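You operate a simulated robot arm through the tools that you are given. There is no shell and no other tool.

The job below is to be done with a simulated robot arm. You get a single attempt, and the scene is never put back.

## Task
Change the beader to the smooth teal wheel and bead the short teal duct at depth 2.
Fine: the fluted wheel goes into the CRIMP cup; the other short ducts stay.

The check looks at the end state, three seconds after you hand in, the way a careful person would. Anything else that was tipped, shoved, dropped, spilled or broken makes it a failure.

## Robot
A 7-joint arm with a two-finger parallel gripper, fixed in place. Base frame: the origin is at the foot of the arm, x ahead of it, y to its left, z up. Units: mm, rad, N and s.
With the tool pointing down near the work surface it reaches from about 480 to 920 mm from the base axis. Its first joint turns from -2.007 to 2.007 rad. Payload 3.91 kg.
Tool frame: the origin (TCP) lies between the finger pads and is the grasp point; the fingertips stand 30 mm ahead of it; z points along the fingers, y is the line along which they close. The gripper opens to 110 mm. The fingers are 20 mm wide and 10 mm thick; the gripper's body (48 by 112 mm) begins 55 mm behind the TCP.
Orientation is that of the tool frame in the base frame, as [roll, pitch, yaw] about the fixed x, y, z axes, in that order (R = Rz(yaw) Ry(pitch) Rx(roll)). With the fingers straight down and closing along the base's y, the tool's x points along the base's -x, its y along +y and its z along -z.

## Interface
- The arm moves only by the tool step_arm. Its arguments are lists of equal length, an entry for each row: "travel": the shift along the tool's x, y, z in units of 50 mm (1.0 is 50 mm), a list of three; "rot": the turn, a rotation vector about the tool's x, y, z in units of 5 degrees (1.0 is 5 degrees), a list of three; "claw": the gripper command, from -1 (fully open) to 1 (shut), values between in proportion. In form: {"travel": [[tx, ty, tz], ...], "rot": [[ax, ay, az], ...], "claw": [claw, ...]}. A call has 1 to 20 rows; each row shifts and turns the commanded pose from where the row before left it, along the tool's axes as they then stand. A call with a number of a shift or a turn outside -1 to 1 is refused whole. Rows are played at 5 a second. More than 50 mm and 0.15 rad between two rows, or a gripper value outside its range, and nothing of the call is played. A pose out of reach is approached as far as the arm can. The call stops where the force on the tool passes 40 N (or 10 N more than at its start, if that is more) or the arm is blocked; 0.2 s more then pass. The fingers move at their own pace (about 153 mm/s each) and stop on an object; they squeeze with about 36 N. The grip force told is the motor's: it shows also when the fingers shut on nothing. Time passes only in rows, and 0.2 s behind the last, so rows that do not move let the fingers close. It gives the time, the measured TCP pose, the force on the tool (base axes), the opening and the grip force at its end, in the units of the frame above (readings bear some noise), with the torque about the TCP (base axes, N m) and any sound that the robot's microphone picked up, and new pictures: "show" is both (left out), scene, wrist or none.
- Cameras (640 x 400 px; columns grow to the right, rows downward): "scene" is fixed at [51.4, -652.5, 1489.7]; the picture's right is [0.80, -0.61, 0.00], its down [-0.16, -0.21, -0.97] and it looks along [0.58, 0.77, -0.26] (base axes); focal length 318 px, centre (320, 200). "wrist" rides on the gripper at [72, 17, -103] in the tool frame; the picture's right is [-0.23, 0.97, 0.00], its down [-0.76, -0.18, -0.62] and it looks along [-0.61, -0.14, 0.78] (tool axes); focal length 222 px, centre (320, 200). There is no depth. A picture from a camera that has moved, and an enlarged one, comes with that camera's place and axes in the base frame and with its lens.
- move_column(by): slides the trunk up (or, below 0, down) by that many mm; the arm rides with it, the base frame stays. It gives what a move gives, with no picture.
- close_up(camera, box): a new picture of the part [left, top, right, bottom] of that camera's present view, enlarged. The clock stands still meanwhile.
- close_job(): hands the job in; it is judged then, once.

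Places have to be worked out from the pictures, the camera data and where the tool is seen. Open the gripper and draw the arm clear of the work before you hand the job in, unless the task says otherwise.

The tools are called after ">>>" as name(argument=value, ...) on one line, values as JSON. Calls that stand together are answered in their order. step_arm: Moves the arm, as the interface text tells. Its arguments: {"type":"object","properties":{"travel":{"type":"array","items":{"type":"array","items":{"type":"number"}}},"rot":{"type":"array","items":{"type":"array","items":{"type":"number"}}},"claw":{"type":"array","items":{"type":"number"}},"show":{"type":"string","enum":["both","scene","wrist","none"]}},"required":["travel","rot","claw"]} The other tools are called the same way: move_column (by) slides the trunk up or down; close_up (camera, box) takes an enlarged picture of a part of a camera's view; close_job () hands the job in.

At the start:

```text
clock: 0.0
position: [530.0, -163.4, 1297.3]
orientation: [3.141, 0.0, -3.141]
contact_force: [0.6, 0.3, 0.2]
wrist_torque: [-0.02, 0.0, -0.01]
width: 109.9
finger_force: 0.1
trunk travel left (down, up): [-800.0, 190.0]
```

scene: 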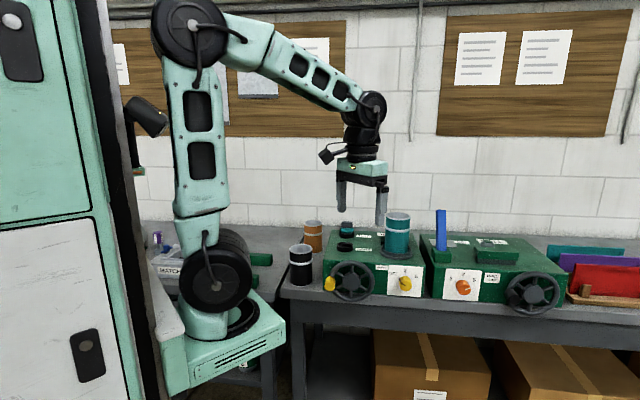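
wrist: 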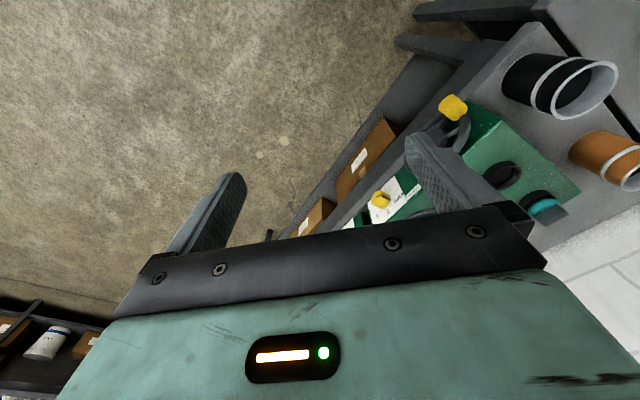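

I'll start by looking closely at the bench in the scene camera before moving anything.

>>> close_up(camera="scene", box=[270, 190, 430, 310])

>>> close_up(camera="scene", box=[400, 200, 640, 320])

>>> close_up(camera="scene", box=[130, 210, 300, 320])

>>> close_up(camera="scene", box=[230, 20, 360, 110])

>>> close_up(camera="scene", box=[440, 20, 620, 130])

```text
3.33 times, centred on (350, 250) of scene
camera zoom: at [51.4, -652.5, 1489.7], right [0.8, -0.61, 0.0], down [-0.16, -0.21, -0.97], along [0.58, 0.77, -0.26], focal length 1061 px, centre (220, 33)
```

zoom: 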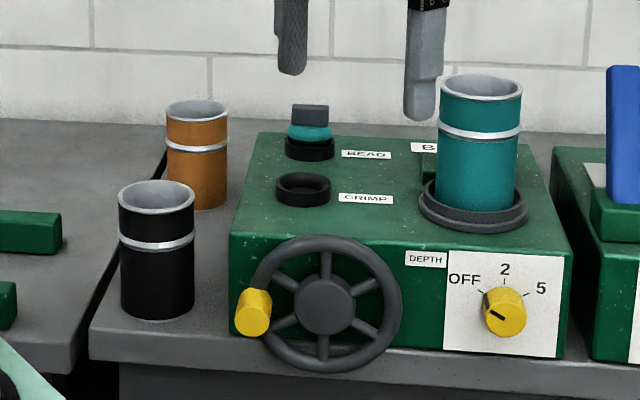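

```text
2.67 times, centred on (520, 260) of scene
camera zoom: at [51.4, -652.5, 1489.7], right [0.8, -0.61, 0.0], down [-0.16, -0.21, -0.97], along [0.58, 0.77, -0.26], focal length 849 px, centre (-213, 40)
```

zoom: 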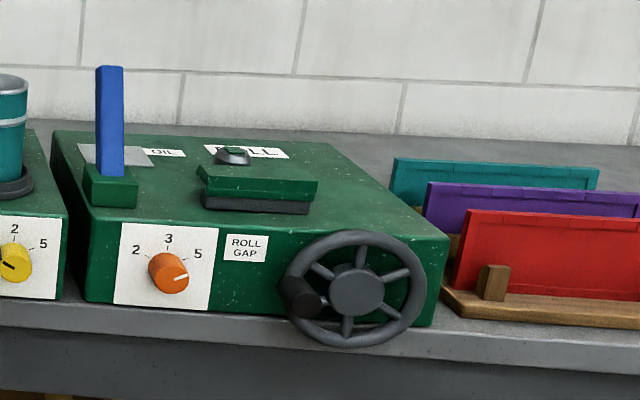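

```text
3.64 times, centred on (215, 265) of scene
camera zoom: at [51.4, -652.5, 1489.7], right [0.8, -0.61, 0.0], down [-0.16, -0.21, -0.97], along [0.58, 0.77, -0.26], focal length 1158 px, centre (702, -36)
```

zoom: 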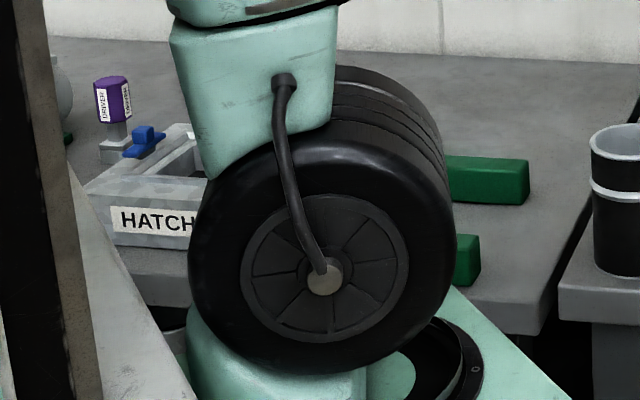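

```text
4.44 times, centred on (295, 65) of scene
camera zoom: at [51.4, -652.5, 1489.7], right [0.8, -0.61, 0.0], down [-0.16, -0.21, -0.97], along [0.58, 0.77, -0.26], focal length 1415 px, centre (431, 800)
```

zoom: 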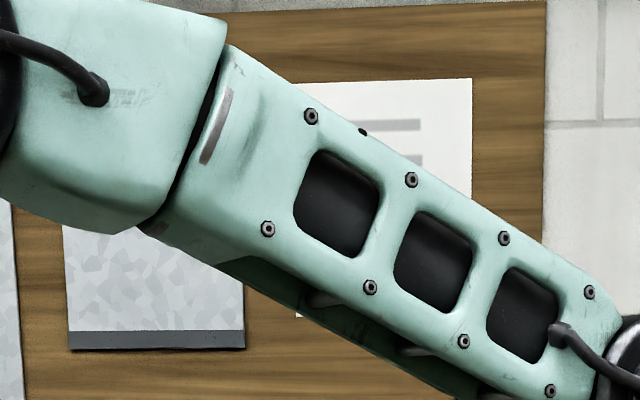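

```text
3.56 times, centred on (530, 75) of scene
camera zoom: at [51.4, -652.5, 1489.7], right [0.8, -0.61, 0.0], down [-0.16, -0.21, -0.97], along [0.58, 0.77, -0.26], focal length 1132 px, centre (-427, 644)
```

zoom: 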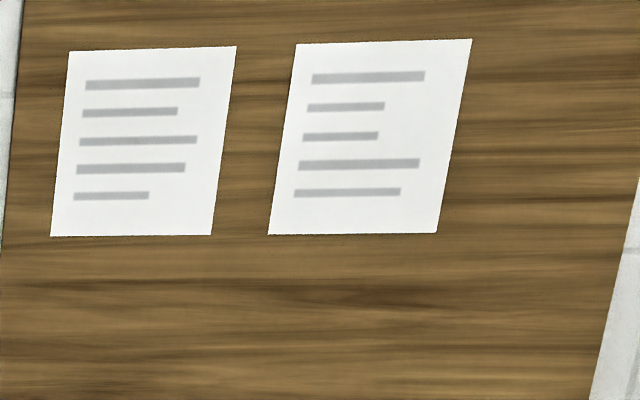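

The beader is the left machine: BEAD cup holds the teal wheel, the CRIMP cup is empty, the teal duct stands in a ring, and the depth dial reads about OFF. The bench runs diagonally, so I'll yaw the tool by about +50° to square with it and look.

>>> step_arm(travel=[[0, 0, 0], [0, 0, 0], [0, 0, 0], [0, 0, 0], [0, 0, 0], [0, 0, 0], [0, 0, 0], [0, 0, 0], [0, 0, 0], [0, 0, 0]], rot=[[0, 0, -1], [0, 0, -1], [0, 0, -1], [0, 0, -1], [0, 0, -1], [0, 0, -1], [0, 0, -1], [0, 0, -1], [0, 0, -1], [0, 0, -1]], claw=[-1, -1, -1, -1, -1, -1, -1, -1, -1, -1])

```text
clock: 2.2
position: [530.9, -163.6, 1295.9]
orientation: [-3.141, 0.0, -2.267]
contact_force: [-0.9, -0.6, 0.1]
wrist_torque: [0.01, -0.01, -0.01]
width: 110.0
finger_force: 0.0
trunk travel left (down, up): [-800.0, 190.0]
camera wrist: at [470.3, -207.8, 1400.5], right [-0.6, 0.8, 0.0], down [0.63, 0.47, 0.62], along [0.5, 0.37, -0.78], focal length 222 px, centre (320, 200)
```

scene: 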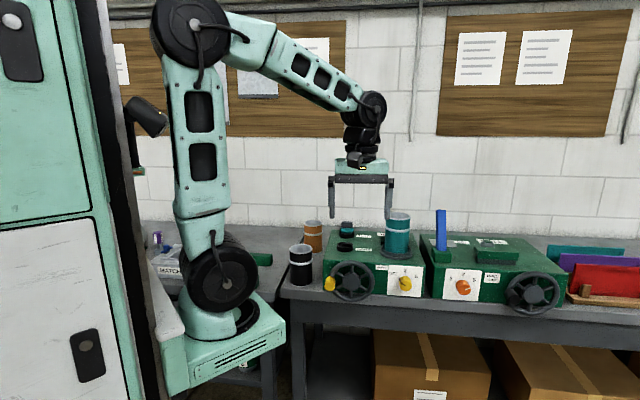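
wrist: 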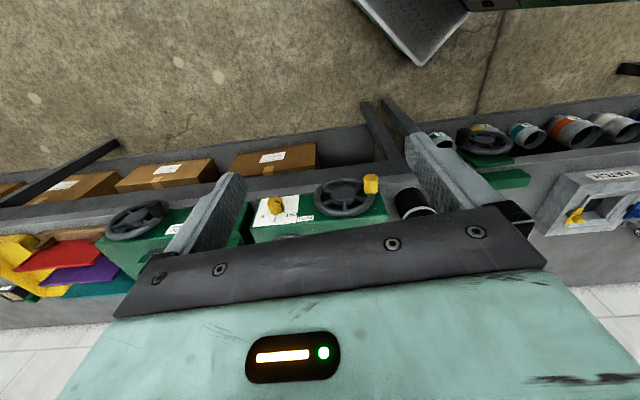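

The left bench holds more ducts and another hand wheel. I'll zoom in on that side and on the beader.

>>> close_up(camera="wrist", box=[400, 80, 640, 240])

>>> close_up(camera="wrist", box=[230, 140, 470, 260])

>>> close_up(camera="wrist", box=[0, 180, 240, 320])

>>> close_up(camera="scene", box=[200, 30, 340, 110])

```text
2.50 times, centred on (520, 160) of wrist
camera zoom: at [470.3, -207.8, 1400.5], right [-0.6, 0.8, 0.0], down [0.63, 0.47, 0.62], along [0.5, 0.37, -0.78], focal length 555 px, centre (-180, 300)
```

zoom: 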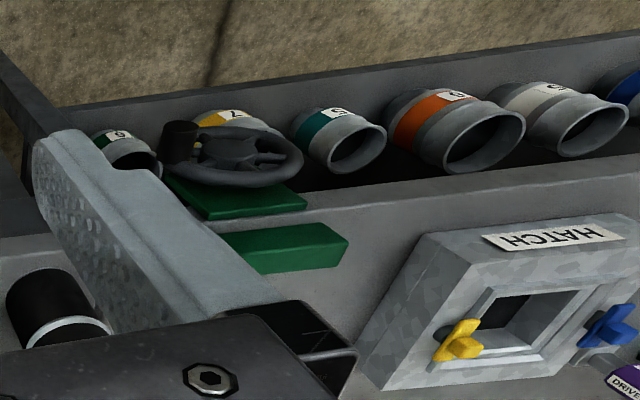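

```text
2.67 times, centred on (350, 200) of wrist
camera zoom: at [470.3, -207.8, 1400.5], right [-0.6, 0.8, 0.0], down [0.63, 0.47, 0.62], along [0.5, 0.37, -0.78], focal length 592 px, centre (240, 200)
```

zoom: 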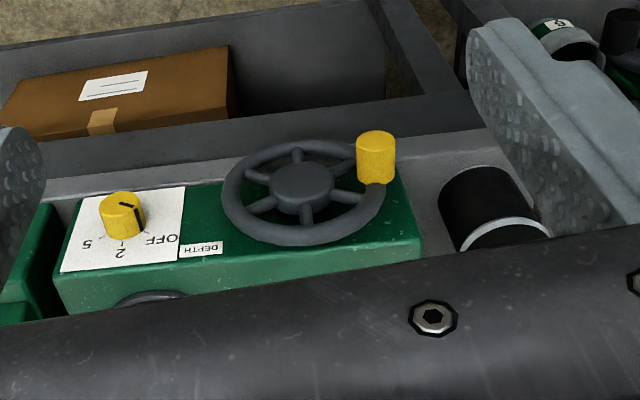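

```text
2.67 times, centred on (120, 250) of wrist
camera zoom: at [470.3, -207.8, 1400.5], right [-0.6, 0.8, 0.0], down [0.63, 0.47, 0.62], along [0.5, 0.37, -0.78], focal length 592 px, centre (853, 67)
```

zoom: 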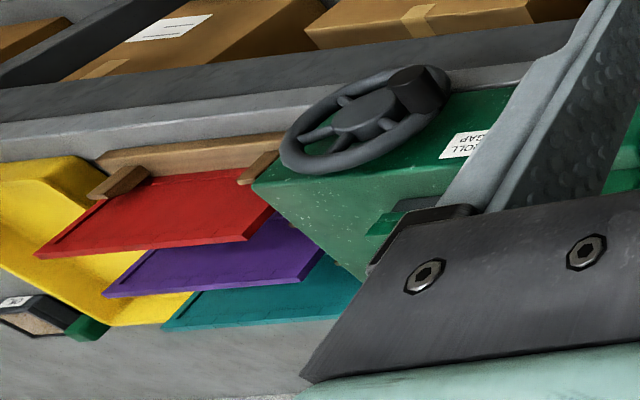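

```text
4.57 times, centred on (270, 70) of scene
camera zoom: at [51.4, -652.5, 1489.7], right [0.8, -0.61, 0.0], down [-0.16, -0.21, -0.97], along [0.58, 0.77, -0.26], focal length 1455 px, centre (549, 794)
```

zoom: 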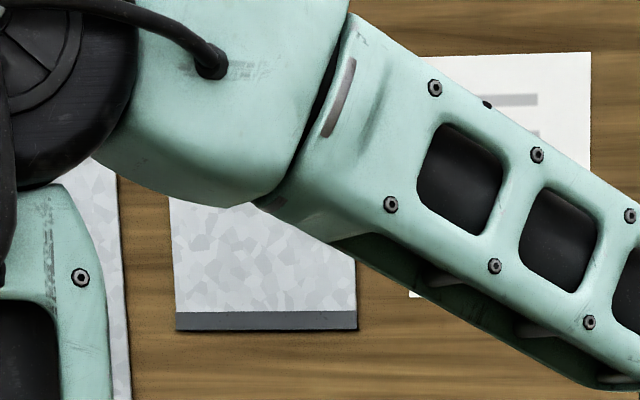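

The other numbered ducts are on a shelf of the left bench and stay out of this. I'll now bring the wrist camera over the beader at the present safe height to see its top layout.

>>> step_arm(travel=[[-0.841, -0.221, 0], [-0.841, -0.221, 0], [-0.841, -0.221, 0], [-0.841, -0.221, 0], [-0.841, -0.221, 0], [-0.841, -0.221, 0], [-0.841, -0.221, 0], [-0.841, -0.221, 0]], rot=[[0, 0, 0], [0, 0, 0], [0, 0, 0], [0, 0, 0], [0, 0, 0], [0, 0, 0], [0, 0, 0], [0, 0, 0]], claw=[-1, -1, -1, -1, -1, -1, -1, -1])

```text
clock: 4.0
position: [813.3, 35.1, 1296.1]
orientation: [-3.141, -0.002, -2.271]
contact_force: [-0.1, -1.7, 1.1]
wrist_torque: [0.03, -0.03, -0.03]
width: 110.1
finger_force: 0.0
trunk travel left (down, up): [-800.0, 190.0]
camera wrist: at [752.7, -8.5, 1399.7], right [-0.6, 0.8, 0.0], down [0.63, 0.47, 0.62], along [0.5, 0.37, -0.78], focal length 222 px, centre (320, 200)
```

scene: 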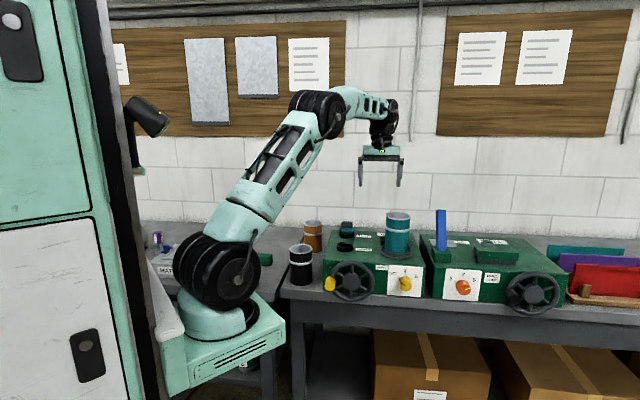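
wrist: 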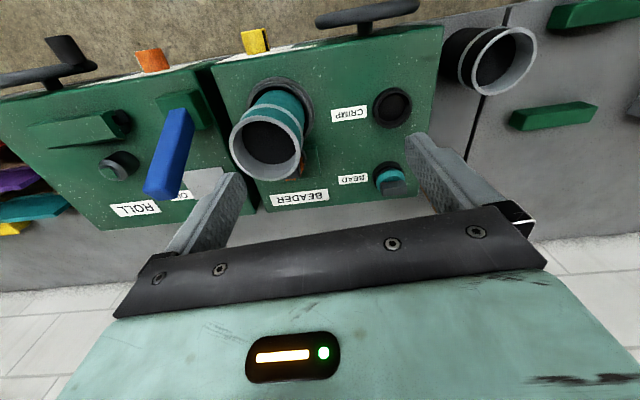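

>>> close_up(camera="wrist", box=[200, 20, 440, 220])

>>> close_up(camera="wrist", box=[210, 60, 340, 215])

>>> close_up(camera="scene", box=[320, 200, 430, 310])

>>> close_up(camera="scene", box=[170, 25, 340, 130])

```text
2.00 times, centred on (320, 120) of wrist
camera zoom: at [752.7, -8.5, 1399.7], right [-0.6, 0.8, 0.0], down [0.63, 0.47, 0.62], along [0.5, 0.37, -0.78], focal length 444 px, centre (320, 360)
```

zoom: 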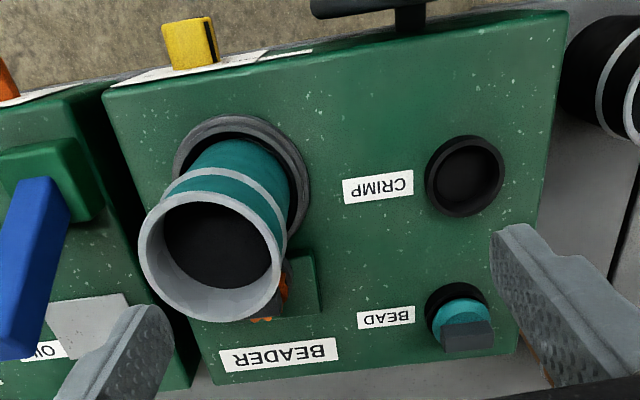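

```text
2.58 times, centred on (275, 138) of wrist
camera zoom: at [752.7, -8.5, 1399.7], right [-0.6, 0.8, 0.0], down [0.63, 0.47, 0.62], along [0.5, 0.37, -0.78], focal length 573 px, centre (436, 361)
```

zoom: 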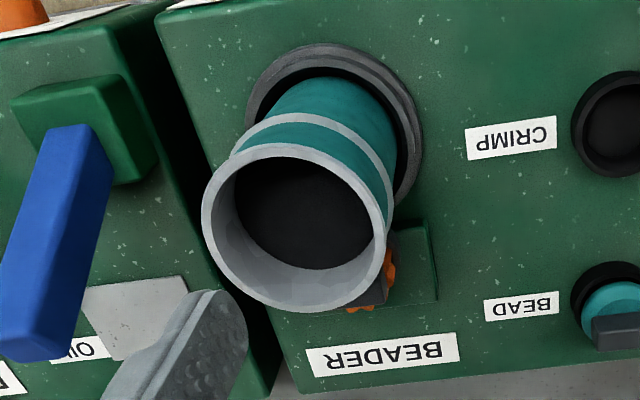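

```text
3.64 times, centred on (375, 255) of scene
camera zoom: at [51.4, -652.5, 1489.7], right [0.8, -0.61, 0.0], down [-0.16, -0.21, -0.97], along [0.58, 0.77, -0.26], focal length 1158 px, centre (120, 0)
```

zoom: 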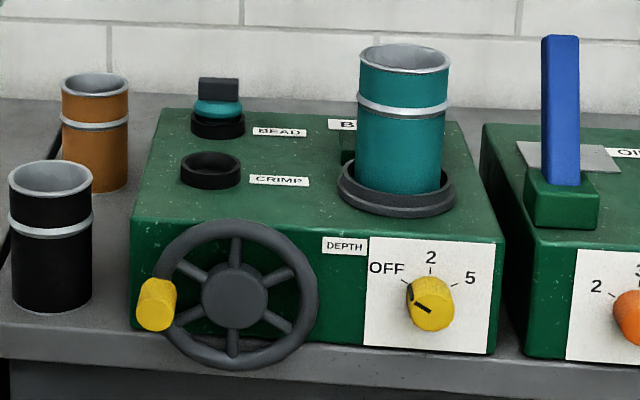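

```text
3.76 times, centred on (255, 78) of scene
camera zoom: at [51.4, -652.5, 1489.7], right [0.8, -0.61, 0.0], down [-0.16, -0.21, -0.97], along [0.58, 0.77, -0.26], focal length 1198 px, centre (565, 661)
```

zoom: 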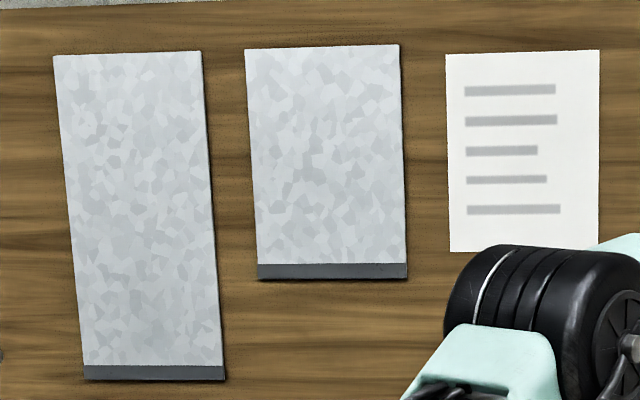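

The bench axes turn out to lie at 45° to the base (front edge from (893,-111) to (650,132)). I place the duct axis at about (884, 7), its top at z≈1156; CRIMP cup at (769,148), BEAD wheel at (862,243). The fluted (orange) wheel is hidden behind the duct, so I'll square the yaw to 45° and move the camera further over.

>>> step_arm(travel=[[0, 0, 0], [-0.8, -0.06, 0], [-0.8, -0.07, 0], [-0.8, -0.07, 0], [0, 0, 0]], rot=[[0, 0, 0.98], [0, 0, 0], [0, 0, 0], [0, 0, 0], [0, 0, 0]], claw=[-1, -1, -1, -1, -1])

```text
clock: 5.2
position: [860.5, 94.2, 1277.6]
orientation: [3.141, -0.001, -2.355]
contact_force: [0.4, -0.2, -0.1]
wrist_torque: [-0.03, -0.02, -0.02]
width: 110.1
finger_force: 0.0
out of reach, approached as far as the arm can: row 3, 4
trunk travel left (down, up): [-800.0, 190.0]
camera wrist: at [797.1, 56.4, 1381.4], right [-0.53, 0.85, 0.0], down [0.66, 0.41, 0.62], along [0.53, 0.33, -0.78], focal length 222 px, centre (320, 200)
```

scene: 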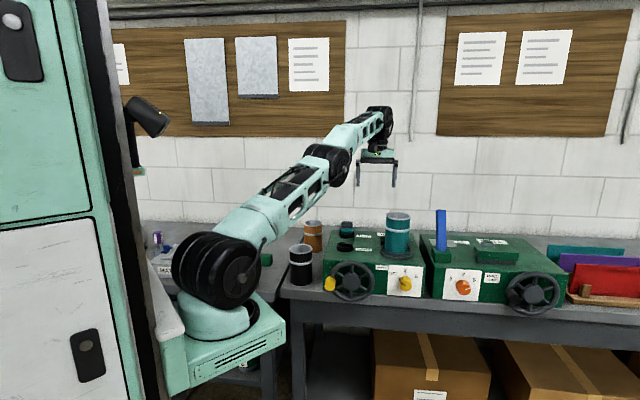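
wrist: 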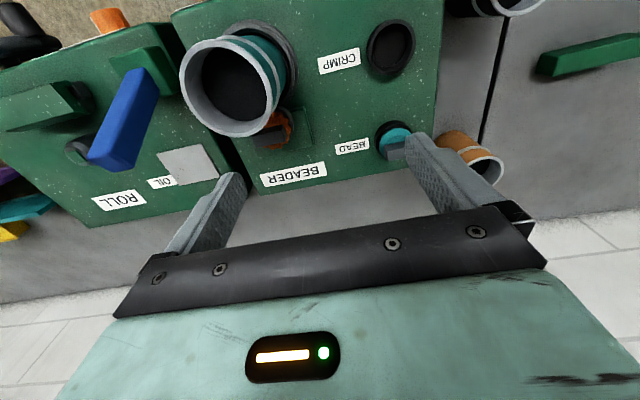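

The arm is at full stretch at this height, but the fluted wheel is now partly visible behind the duct; zoom in on it.

>>> close_up(camera="wrist", box=[170, 20, 330, 200])

>>> close_up(camera="wrist", box=[320, 0, 560, 200])

```text
2.22 times, centred on (250, 110) of wrist
camera zoom: at [797.1, 56.4, 1381.4], right [-0.53, 0.85, 0.0], down [0.66, 0.41, 0.62], along [0.53, 0.33, -0.78], focal length 494 px, centre (476, 400)
```

zoom: 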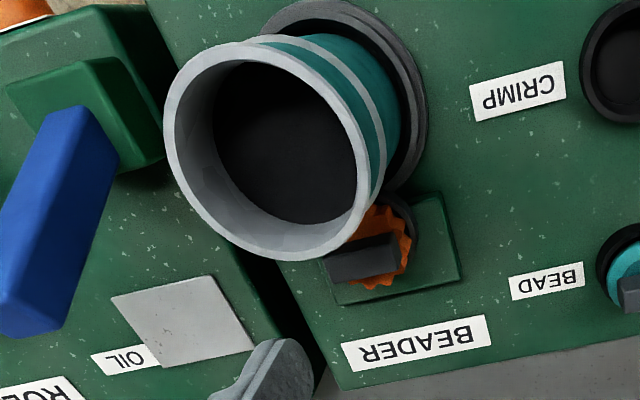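

```text
2.00 times, centred on (440, 100) of wrist
camera zoom: at [797.1, 56.4, 1381.4], right [-0.53, 0.85, 0.0], down [0.66, 0.41, 0.62], along [0.53, 0.33, -0.78], focal length 444 px, centre (80, 400)
```

zoom: 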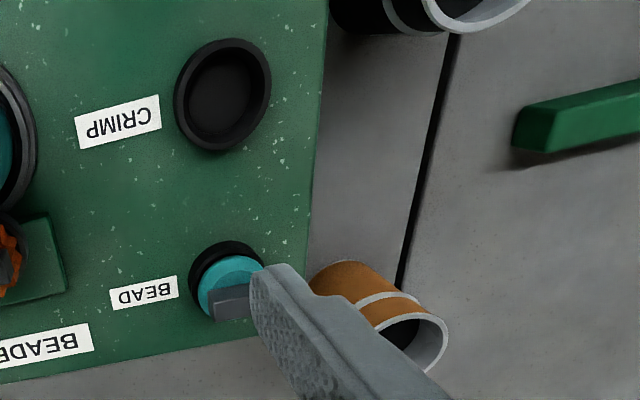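

The fluted orange wheel with a grey tab sits on a green slab right behind the duct. I'll back off a little and turn the yaw toward -135°, so the camera sits on the wall side, to see the wheel clearly and test that wrist pose.

>>> step_arm(travel=[[0.75, -0.18, 0], [0.75, -0.18, 0], [0, 0, 0], [0, 0, 0], [0, 0, 0], [0, 0, 0], [0, 0, 0], [0, 0, 0], [0, 0, 0], [0, 0, 0], [0, 0, 0], [0, 0, 0], [0, 0, 0], [0, 0, 0], [0, 0, 0], [0, 0, 0], [0, 0, 0], [0, 0, 0], [0, 0, 0], [0, 0, 0]], rot=[[0, 0, 0], [0, 0, 0], [0, 0, 1], [0, 0, 1], [0, 0, 1], [0, 0, 1], [0, 0, 1], [0, 0, 1], [0, 0, 1], [0, 0, 1], [0, 0, 1], [0, 0, 1], [0, 0, 1], [0, 0, 1], [0, 0, 1], [0, 0, 1], [0, 0, 1], [0, 0, 1], [0, 0, 1], [0, 0, 1]], claw=[-1, -1, -1, -1, -1, -1, -1, -1, -1, -1, -1, -1, -1, -1, -1, -1, -1, -1, -1, -1])

```text
clock: 9.4
position: [821.4, 27.8, 1280.0]
orientation: [-3.141, 0.0, 2.355]
contact_force: [-0.6, -0.8, -0.8]
wrist_torque: [-0.02, -0.01, 0.01]
width: 109.9
finger_force: 0.0
trunk travel left (down, up): [-800.0, 190.0]
camera wrist: at [781.1, 91.1, 1383.9], right [0.85, 0.53, 0.0], down [0.41, -0.66, 0.62], along [0.33, -0.53, -0.78], focal length 222 px, centre (320, 200)
```

scene: 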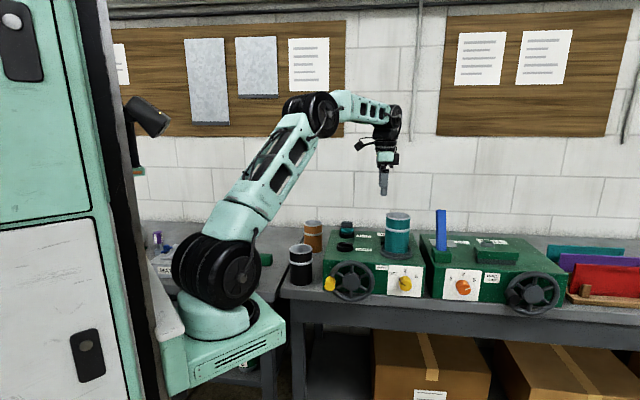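
wrist: 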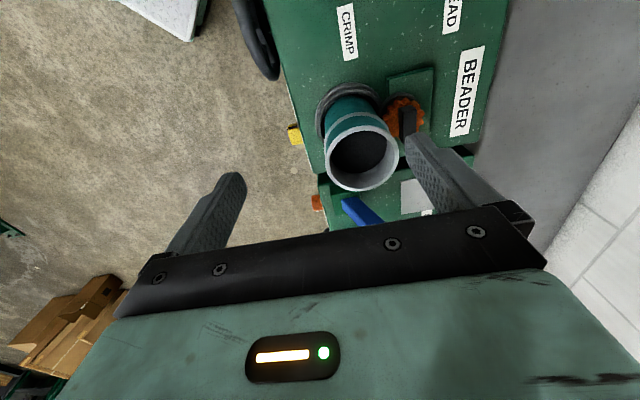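

>>> close_up(camera="wrist", box=[300, 40, 500, 200])

>>> close_up(camera="wrist", box=[355, 60, 455, 150])

```text
2.50 times, centred on (400, 120) of wrist
camera zoom: at [781.1, 91.1, 1383.9], right [0.85, 0.53, 0.0], down [0.41, -0.66, 0.62], along [0.33, -0.53, -0.78], focal length 555 px, centre (120, 400)
```

zoom: 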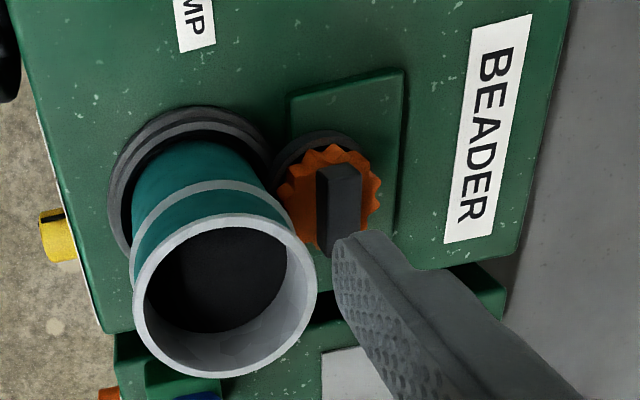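

```text
4.44 times, centred on (405, 105) of wrist
camera zoom: at [781.1, 91.1, 1383.9], right [0.85, 0.53, 0.0], down [0.41, -0.66, 0.62], along [0.33, -0.53, -0.78], focal length 987 px, centre (-58, 622)
```

zoom: 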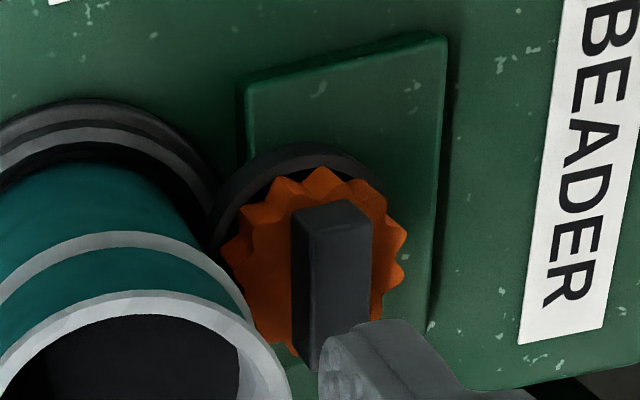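

This view shows the fluted wheel seated in a black socket on the slab, tab long along the bench, thin front-to-back. I'll continue the yaw to -135° to test reach and look from the wall side.

>>> step_arm(travel=[[0, 0, 0], [0, 0, 0], [0, 0, 0], [0, 0, 0], [0, 0, 0], [0, 0, 0], [0, 0, 0], [0, 0, 0], [0, 0, 0], [0, 0, 0], [0, 0, 0], [0, 0, 0], [0, 0, 0], [0, 0, 0], [0, 0, 0], [0, 0, 0], [0, 0, 0], [0, 0, 0]], rot=[[0, 0, 1], [0, 0, 1], [0, 0, 1], [0, 0, 1], [0, 0, 1], [0, 0, 1], [0, 0, 1], [0, 0, 1], [0, 0, 1], [0, 0, 1], [0, 0, 1], [0, 0, 1], [0, 0, 1], [0, 0, 1], [0, 0, 1], [0, 0, 1], [0, 0, 1], [0, 0, 1]], claw=[-1, -1, -1, -1, -1, -1, -1, -1, -1, -1, -1, -1, -1, -1, -1, -1, -1, -1])

```text
clock: 13.2
position: [821.0, 26.4, 1279.6]
orientation: [3.14, 0.0, 0.785]
contact_force: [0.0, -0.5, 0.3]
wrist_torque: [-0.01, 0.03, 0.03]
width: 110.0
finger_force: 0.2
trunk travel left (down, up): [-800.0, 190.0]
camera wrist: at [883.9, 67.6, 1383.6], right [0.53, -0.85, 0.0], down [-0.66, -0.41, 0.62], along [-0.53, -0.33, -0.78], focal length 222 px, centre (320, 200)
```

scene: 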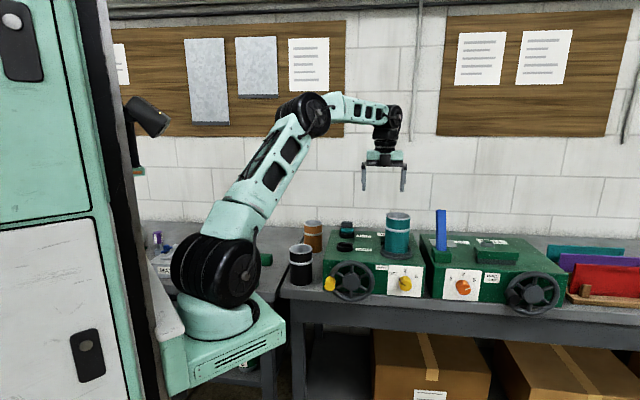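
wrist: 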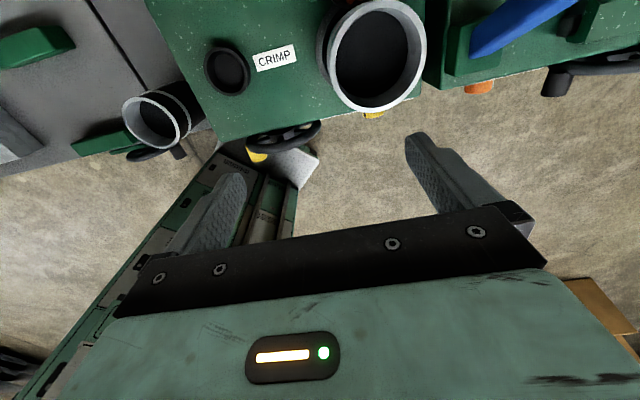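

The -135° yaw is reachable. I'll raise the trunk 100 mm so the shoulder is better placed for reaching far at both working and travel heights.

>>> move_column(by=100)

```text
clock: 14.5
position: [821.9, 28.3, 1379.6]
orientation: [-3.141, 0.001, 0.786]
contact_force: [0.0, -0.5, -0.2]
wrist_torque: [0.02, -0.01, -0.02]
width: 110.1
finger_force: 0.0
trunk travel left (down, up): [-900.0, 90.0]
```

Now I bring the TCP back to z≈1280 and forward over the wheel so the camera looks straight down onto it.

>>> step_arm(travel=[[0, 0, 0.67], [0, 0, 0.67], [0, 0, 0.66], [0.46, 0.26, 0], [0.46, 0.26, 0], [0.46, 0.26, 0], [0, 0, 0]], rot=[[0, 0, 0], [0, 0, 0], [0, 0, 0], [0, 0, 0], [0, 0, 0], [0, 0, 0], [0, 0, 0]], claw=[-1, -1, -1, -1, -1, -1, -1], show="wrist")

>>> close_up(camera="wrist", box=[240, 0, 480, 150])

```text
clock: 16.1
position: [897.5, 48.6, 1280.7]
orientation: [-3.14, 0.0, 0.785]
contact_force: [0.1, 0.3, 0.1]
wrist_torque: [0.01, 0.0, -0.01]
width: 109.9
finger_force: 0.0
trunk travel left (down, up): [-900.0, 90.0]
camera wrist: at [959.8, 88.5, 1384.2], right [0.53, -0.85, 0.0], down [-0.66, -0.41, 0.62], along [-0.53, -0.33, -0.78], focal length 222 px, centre (320, 200)
```

wrist: 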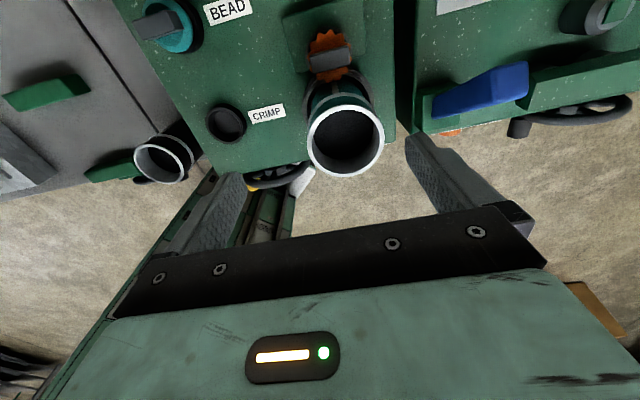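

```text
2.67 times, centred on (360, 75) of wrist
camera zoom: at [959.8, 88.5, 1384.2], right [0.53, -0.85, 0.0], down [-0.66, -0.41, 0.62], along [-0.53, -0.33, -0.78], focal length 592 px, centre (213, 533)
```

zoom: 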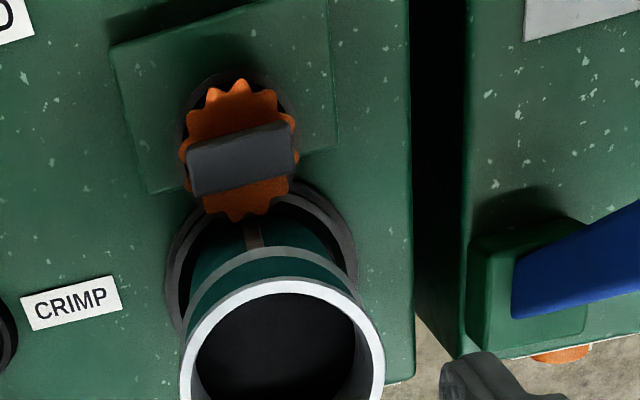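

Very clear view of the fluted wheel, its tab and the duct. I'll zoom in harder for accurate coordinates, and look at the BEAD and CRIMP cups from here.

>>> close_up(camera="wrist", box=[290, 15, 390, 95])

>>> close_up(camera="wrist", box=[120, 0, 280, 140])

```text
5.00 times, centred on (340, 55) of wrist
camera zoom: at [959.8, 88.5, 1384.2], right [0.53, -0.85, 0.0], down [-0.66, -0.41, 0.62], along [-0.53, -0.33, -0.78], focal length 1111 px, centre (220, 925)
```

zoom: 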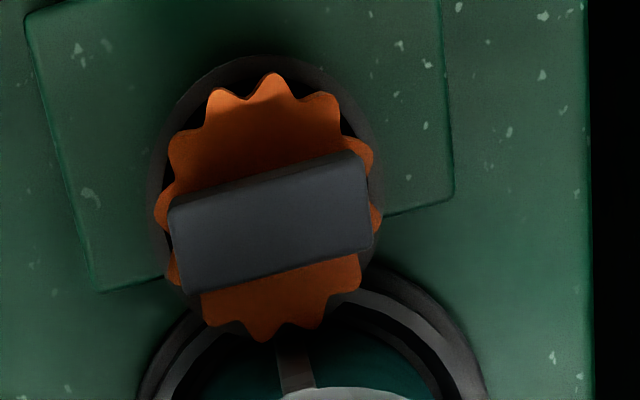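

```text
2.86 times, centred on (200, 70) of wrist
camera zoom: at [959.8, 88.5, 1384.2], right [0.53, -0.85, 0.0], down [-0.66, -0.41, 0.62], along [-0.53, -0.33, -0.78], focal length 635 px, centre (663, 571)
```

zoom: 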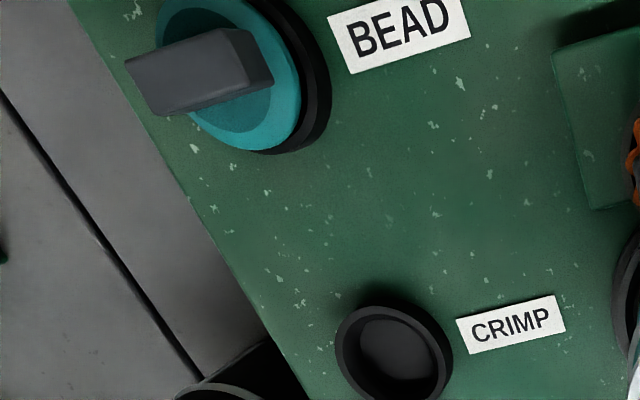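

I judge the fluted wheel's tab to be centred at (938, 60), top z≈1098, 45 mm along the bench and 16 mm thick; the duct edge is ~29 mm in front of it. I'll move over it, down to z≈1200, with the gripper at ~80 mm and check alignment.

>>> step_arm(travel=[[0.37, 0.21, 0], [0.37, 0.206, 0], [0, 0, 0.8], [0, 0, 0.8], [0, 0, 0]], rot=[[0, 0, 0], [0, 0, 0], [0, 0, 0], [0, 0, 0], [0, 0, 0]], claw=[-0.45, -0.45, -0.45, -0.45, -0.45])

>>> close_up(camera="wrist", box=[200, 60, 440, 220])

>>> close_up(camera="scene", box=[320, 130, 460, 280])

```text
clock: 17.3
position: [914.5, 55.5, 1199.0]
orientation: [-3.139, 0.003, 0.787]
contact_force: [-0.9, 0.6, -0.3]
wrist_torque: [-0.06, 0.02, 0.0]
width: 79.7
finger_force: 0.0
out of reach, approached as far as the arm can: row 1, 2, 3, 4
trunk travel left (down, up): [-900.0, 90.0]
camera wrist: at [977.4, 95.3, 1301.4], right [0.53, -0.85, 0.0], down [-0.66, -0.41, 0.63], along [-0.53, -0.33, -0.78], focal length 222 px, centre (320, 200)
```

scene: 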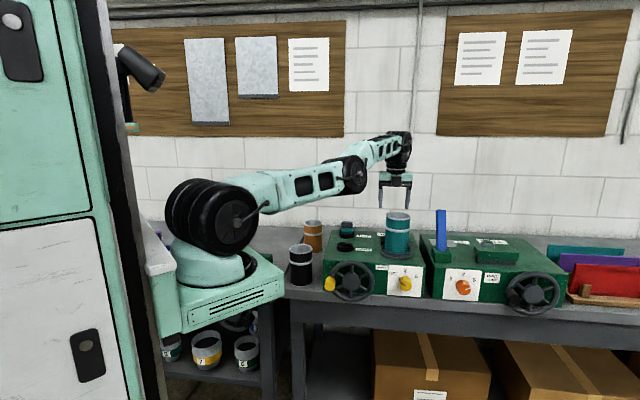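
wrist: 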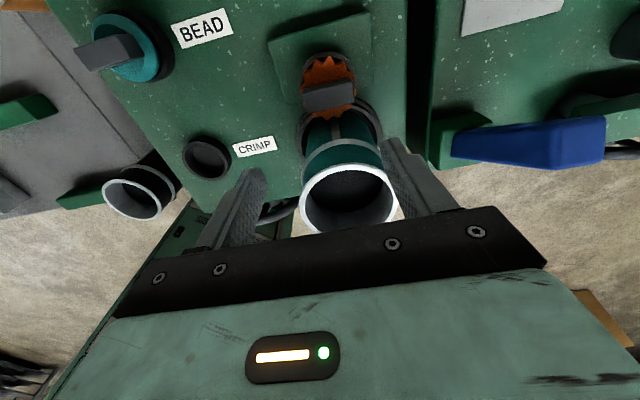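

```text
2.50 times, centred on (320, 140) of wrist
camera zoom: at [977.4, 95.3, 1301.4], right [0.53, -0.85, 0.0], down [-0.66, -0.41, 0.63], along [-0.53, -0.33, -0.78], focal length 555 px, centre (320, 350)
```

zoom: 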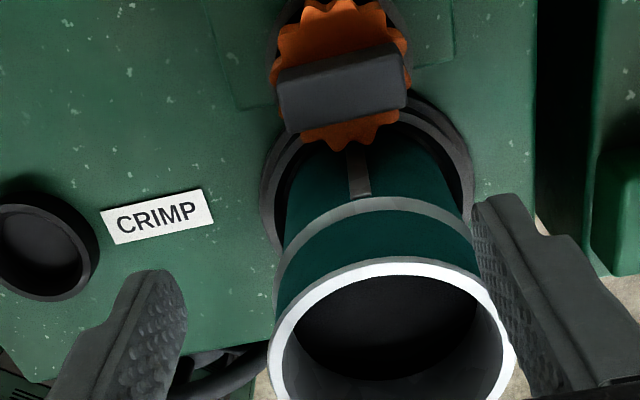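

```text
2.67 times, centred on (390, 205) of scene
camera zoom: at [51.4, -652.5, 1489.7], right [0.8, -0.61, 0.0], down [-0.16, -0.21, -0.97], along [0.58, 0.77, -0.26], focal length 849 px, centre (133, 187)
```

zoom: 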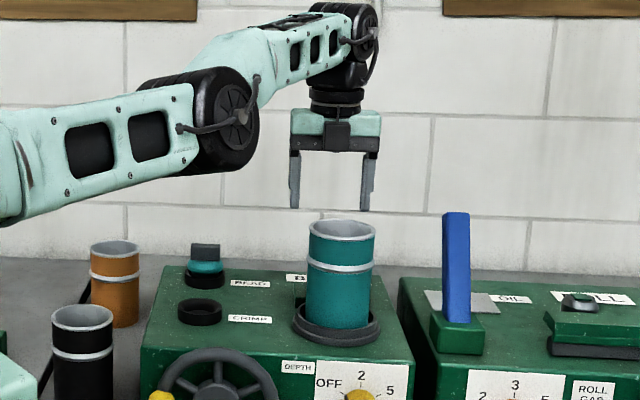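

The vertical tool stops ~20 mm short of the wheel (reach limit ≈ 920), so I'll tilt the fingers 12° outward (toward the wall), which keeps the pads parallel to the tab's end faces and gives the extra reach. Then I go to a pre-grasp about 30 mm above the tab.

>>> step_arm(travel=[[0, 0, 0], [0, 0, 0], [0, 0, 0], [0.052, 0.133, 0.471], [0.052, 0.133, 0.471], [0, 0, 0]], rot=[[0, 0.8, 0], [0, 0.8, 0], [0, 0.8, 0], [0, 0, 0], [0, 0, 0], [0, 0, 0]], claw=[-0.45, -0.45, -0.45, -0.45, -0.45, -0.45])

>>> close_up(camera="wrist", box=[200, 60, 440, 220])

>>> close_up(camera="scene", box=[340, 150, 460, 270])

```text
clock: 18.7
position: [955.1, 60.1, 1156.9]
orientation: [-3.142, -0.209, 0.787]
contact_force: [-0.7, 0.9, 0.2]
wrist_torque: [0.03, -0.01, -0.03]
width: 79.7
finger_force: 0.1
out of reach, approached as far as the arm can: row 1, 2, 3, 4, 5
trunk travel left (down, up): [-900.0, 90.0]
camera wrist: at [1001.6, 83.2, 1273.5], right [0.53, -0.85, -0.05], down [-0.74, -0.49, 0.45], along [-0.4, -0.21, -0.89], focal length 222 px, centre (320, 200)
```

scene: 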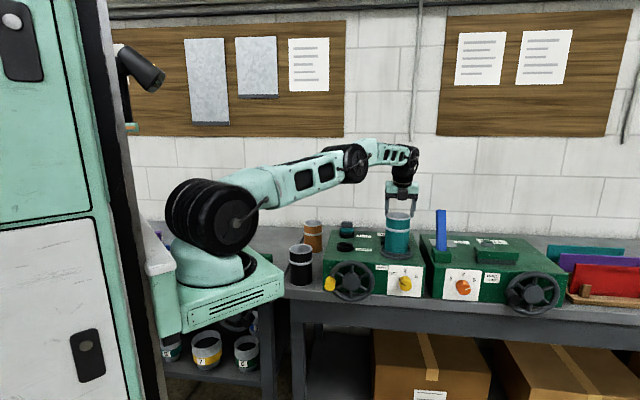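
wrist: 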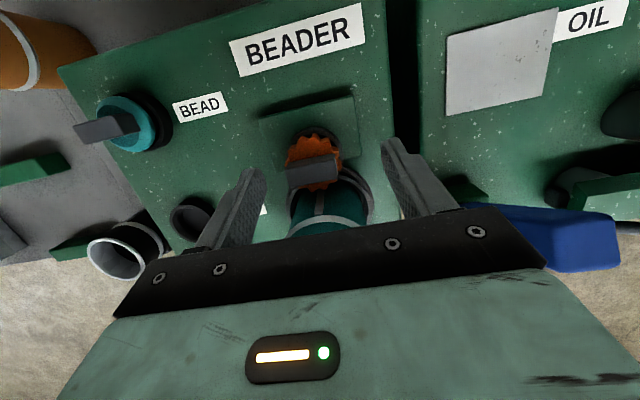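

```text
2.50 times, centred on (320, 140) of wrist
camera zoom: at [1001.6, 83.2, 1273.5], right [0.53, -0.85, -0.05], down [-0.74, -0.49, 0.45], along [-0.4, -0.21, -0.89], focal length 555 px, centre (320, 350)
```

zoom: 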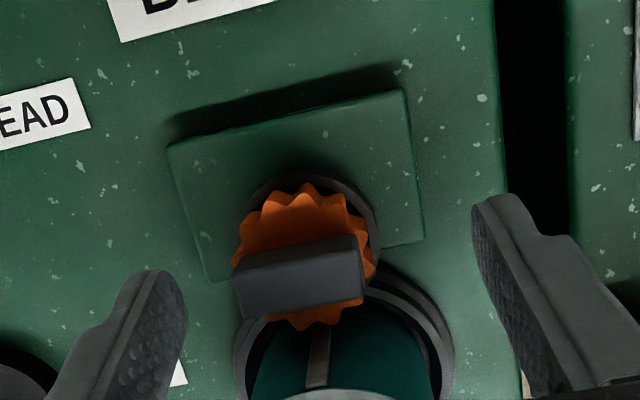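

```text
3.33 times, centred on (400, 210) of scene
camera zoom: at [51.4, -652.5, 1489.7], right [0.8, -0.61, 0.0], down [-0.16, -0.21, -0.97], along [0.58, 0.77, -0.26], focal length 1061 px, centre (53, 167)
```

zoom: 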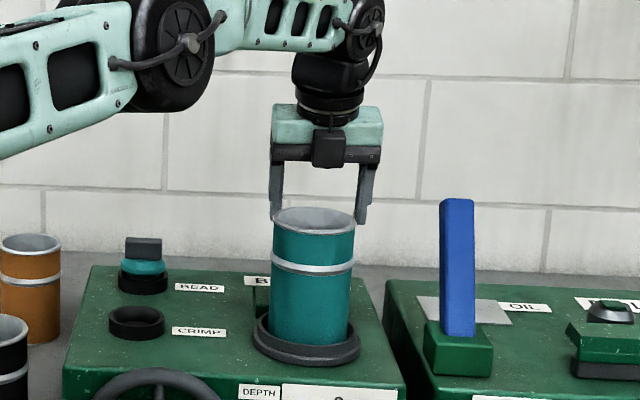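

The commanded pose overshot (it kept the earlier unreachable target), leaving the TCP at e1≈633, e2≈718 in bench axes. I'll correct by about (-14, -20) mm so the fingers straddle the tab centrally.

>>> step_arm(travel=[[-0.2, -0.136, -0.025], [-0.2, -0.136, -0.025], [0, 0, 0]], rot=[[0, 0, 0], [0, 0, 0], [0, 0, 0]], claw=[-0.45, -0.45, -0.45], show="wrist")

>>> close_up(camera="wrist", box=[200, 80, 440, 230])

```text
clock: 19.5
position: [931.6, 56.2, 1155.6]
orientation: [3.14, -0.209, 0.788]
contact_force: [-0.2, -0.2, 1.1]
wrist_torque: [-0.02, 0.02, 0.01]
width: 80.0
finger_force: 0.0
trunk travel left (down, up): [-900.0, 90.0]
camera wrist: at [977.8, 79.1, 1271.3], right [0.53, -0.85, -0.05], down [-0.74, -0.49, 0.45], along [-0.4, -0.21, -0.89], focal length 222 px, centre (320, 200)
```

wrist: 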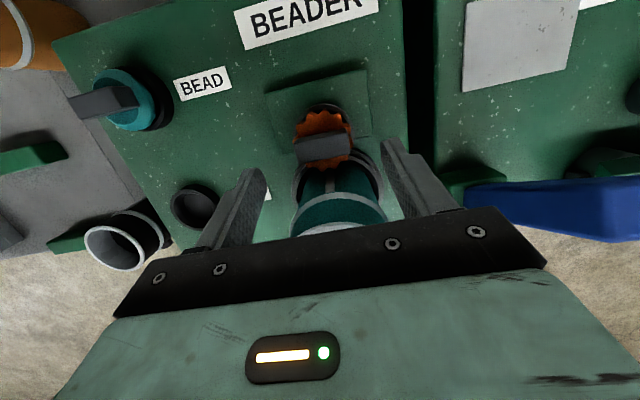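

```text
2.67 times, centred on (320, 155) of wrist
camera zoom: at [977.8, 79.1, 1271.3], right [0.53, -0.85, -0.05], down [-0.74, -0.49, 0.45], along [-0.4, -0.21, -0.89], focal length 592 px, centre (320, 320)
```

zoom: 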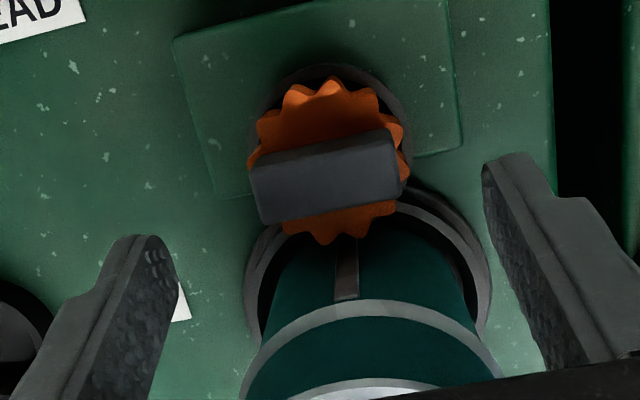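

Alignment agrees with my model to ~2 mm: tab top about 30 mm below the fingertips and centred. I'll descend ~42 mm, checking force, without closing yet.

>>> step_arm(travel=[[-0.055, 0.015, 0.42], [-0.055, 0.015, 0.42], [0, 0, 0]], rot=[[0, 0, 0], [0, 0, 0], [0, 0, 0]], claw=[-0.45, -0.45, -0.45])

>>> close_up(camera="wrist", box=[200, 80, 440, 230])

>>> close_up(camera="scene", box=[340, 170, 460, 270])

```text
clock: 20.3
position: [934.4, 56.1, 1114.2]
orientation: [3.14, -0.208, 0.787]
contact_force: [0.0, 0.3, -0.1]
wrist_torque: [0.03, 0.02, -0.02]
width: 79.8
finger_force: 0.1
trunk travel left (down, up): [-900.0, 90.0]
camera wrist: at [981.1, 80.6, 1229.3], right [0.53, -0.85, -0.05], down [-0.74, -0.49, 0.45], along [-0.4, -0.21, -0.89], focal length 222 px, centre (320, 200)
```

scene: 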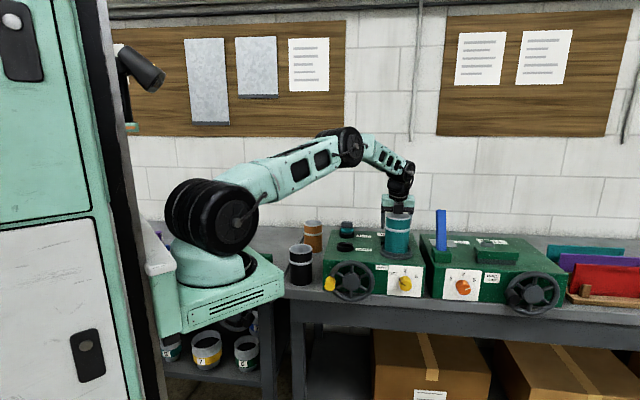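
wrist: 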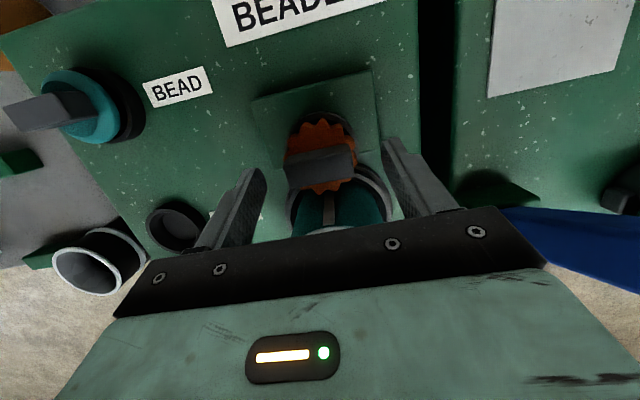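

```text
2.67 times, centred on (320, 155) of wrist
camera zoom: at [981.1, 80.6, 1229.3], right [0.53, -0.85, -0.05], down [-0.74, -0.49, 0.45], along [-0.4, -0.21, -0.89], focal length 592 px, centre (320, 320)
```

zoom: 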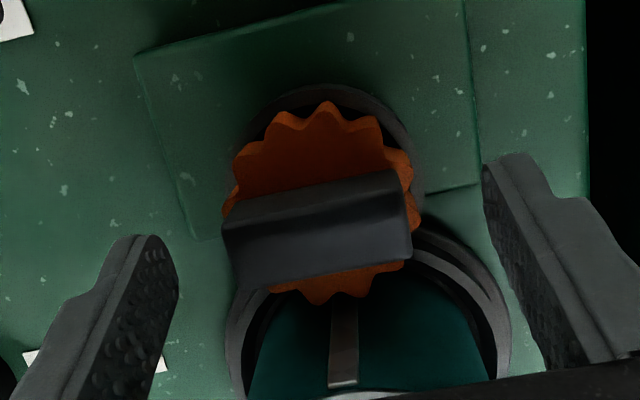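

```text
4.00 times, centred on (400, 220) of scene
camera zoom: at [51.4, -652.5, 1489.7], right [0.8, -0.61, 0.0], down [-0.16, -0.21, -0.97], along [0.58, 0.77, -0.26], focal length 1273 px, centre (0, 120)
```

zoom: 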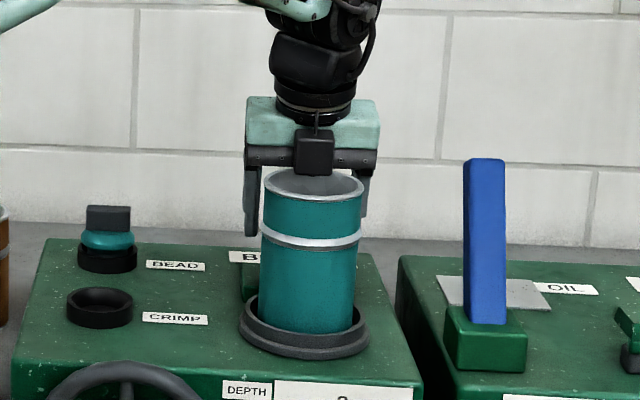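

Fingertips now flank the tab with about 12 mm overlap, no contact force; the gripper just clears the duct rim. I'll close on the tab.

>>> step_arm(travel=[[0, 0, 0], [0, 0, 0], [0, 0, 0], [0, 0, 0]], rot=[[0, 0, 0], [0, 0, 0], [0, 0, 0], [0, 0, 0]], claw=[0.0, 0.15, 1, 1])

>>> close_up(camera="wrist", box=[200, 80, 440, 230])

```text
clock: 21.3
position: [935.8, 57.1, 1113.3]
orientation: [-3.141, -0.21, 0.787]
contact_force: [0.2, 0.0, 0.1]
wrist_torque: [-0.02, -0.06, -0.01]
width: 43.1
finger_force: 36.0
trunk travel left (down, up): [-900.0, 90.0]
camera wrist: at [981.0, 80.6, 1229.5], right [0.53, -0.85, -0.05], down [-0.74, -0.49, 0.45], along [-0.4, -0.21, -0.89], focal length 222 px, centre (320, 200)
```

scene: 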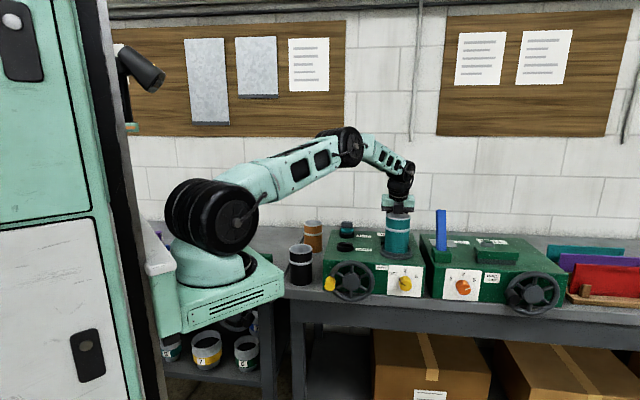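
wrist: 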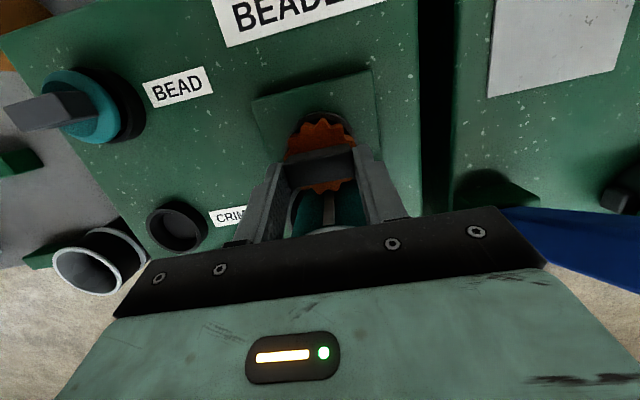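

```text
2.67 times, centred on (320, 155) of wrist
camera zoom: at [981.0, 80.6, 1229.5], right [0.53, -0.85, -0.05], down [-0.74, -0.49, 0.45], along [-0.4, -0.21, -0.89], focal length 592 px, centre (320, 320)
```

zoom: 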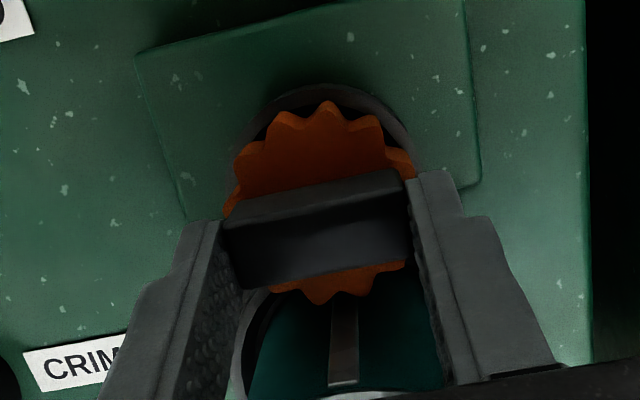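

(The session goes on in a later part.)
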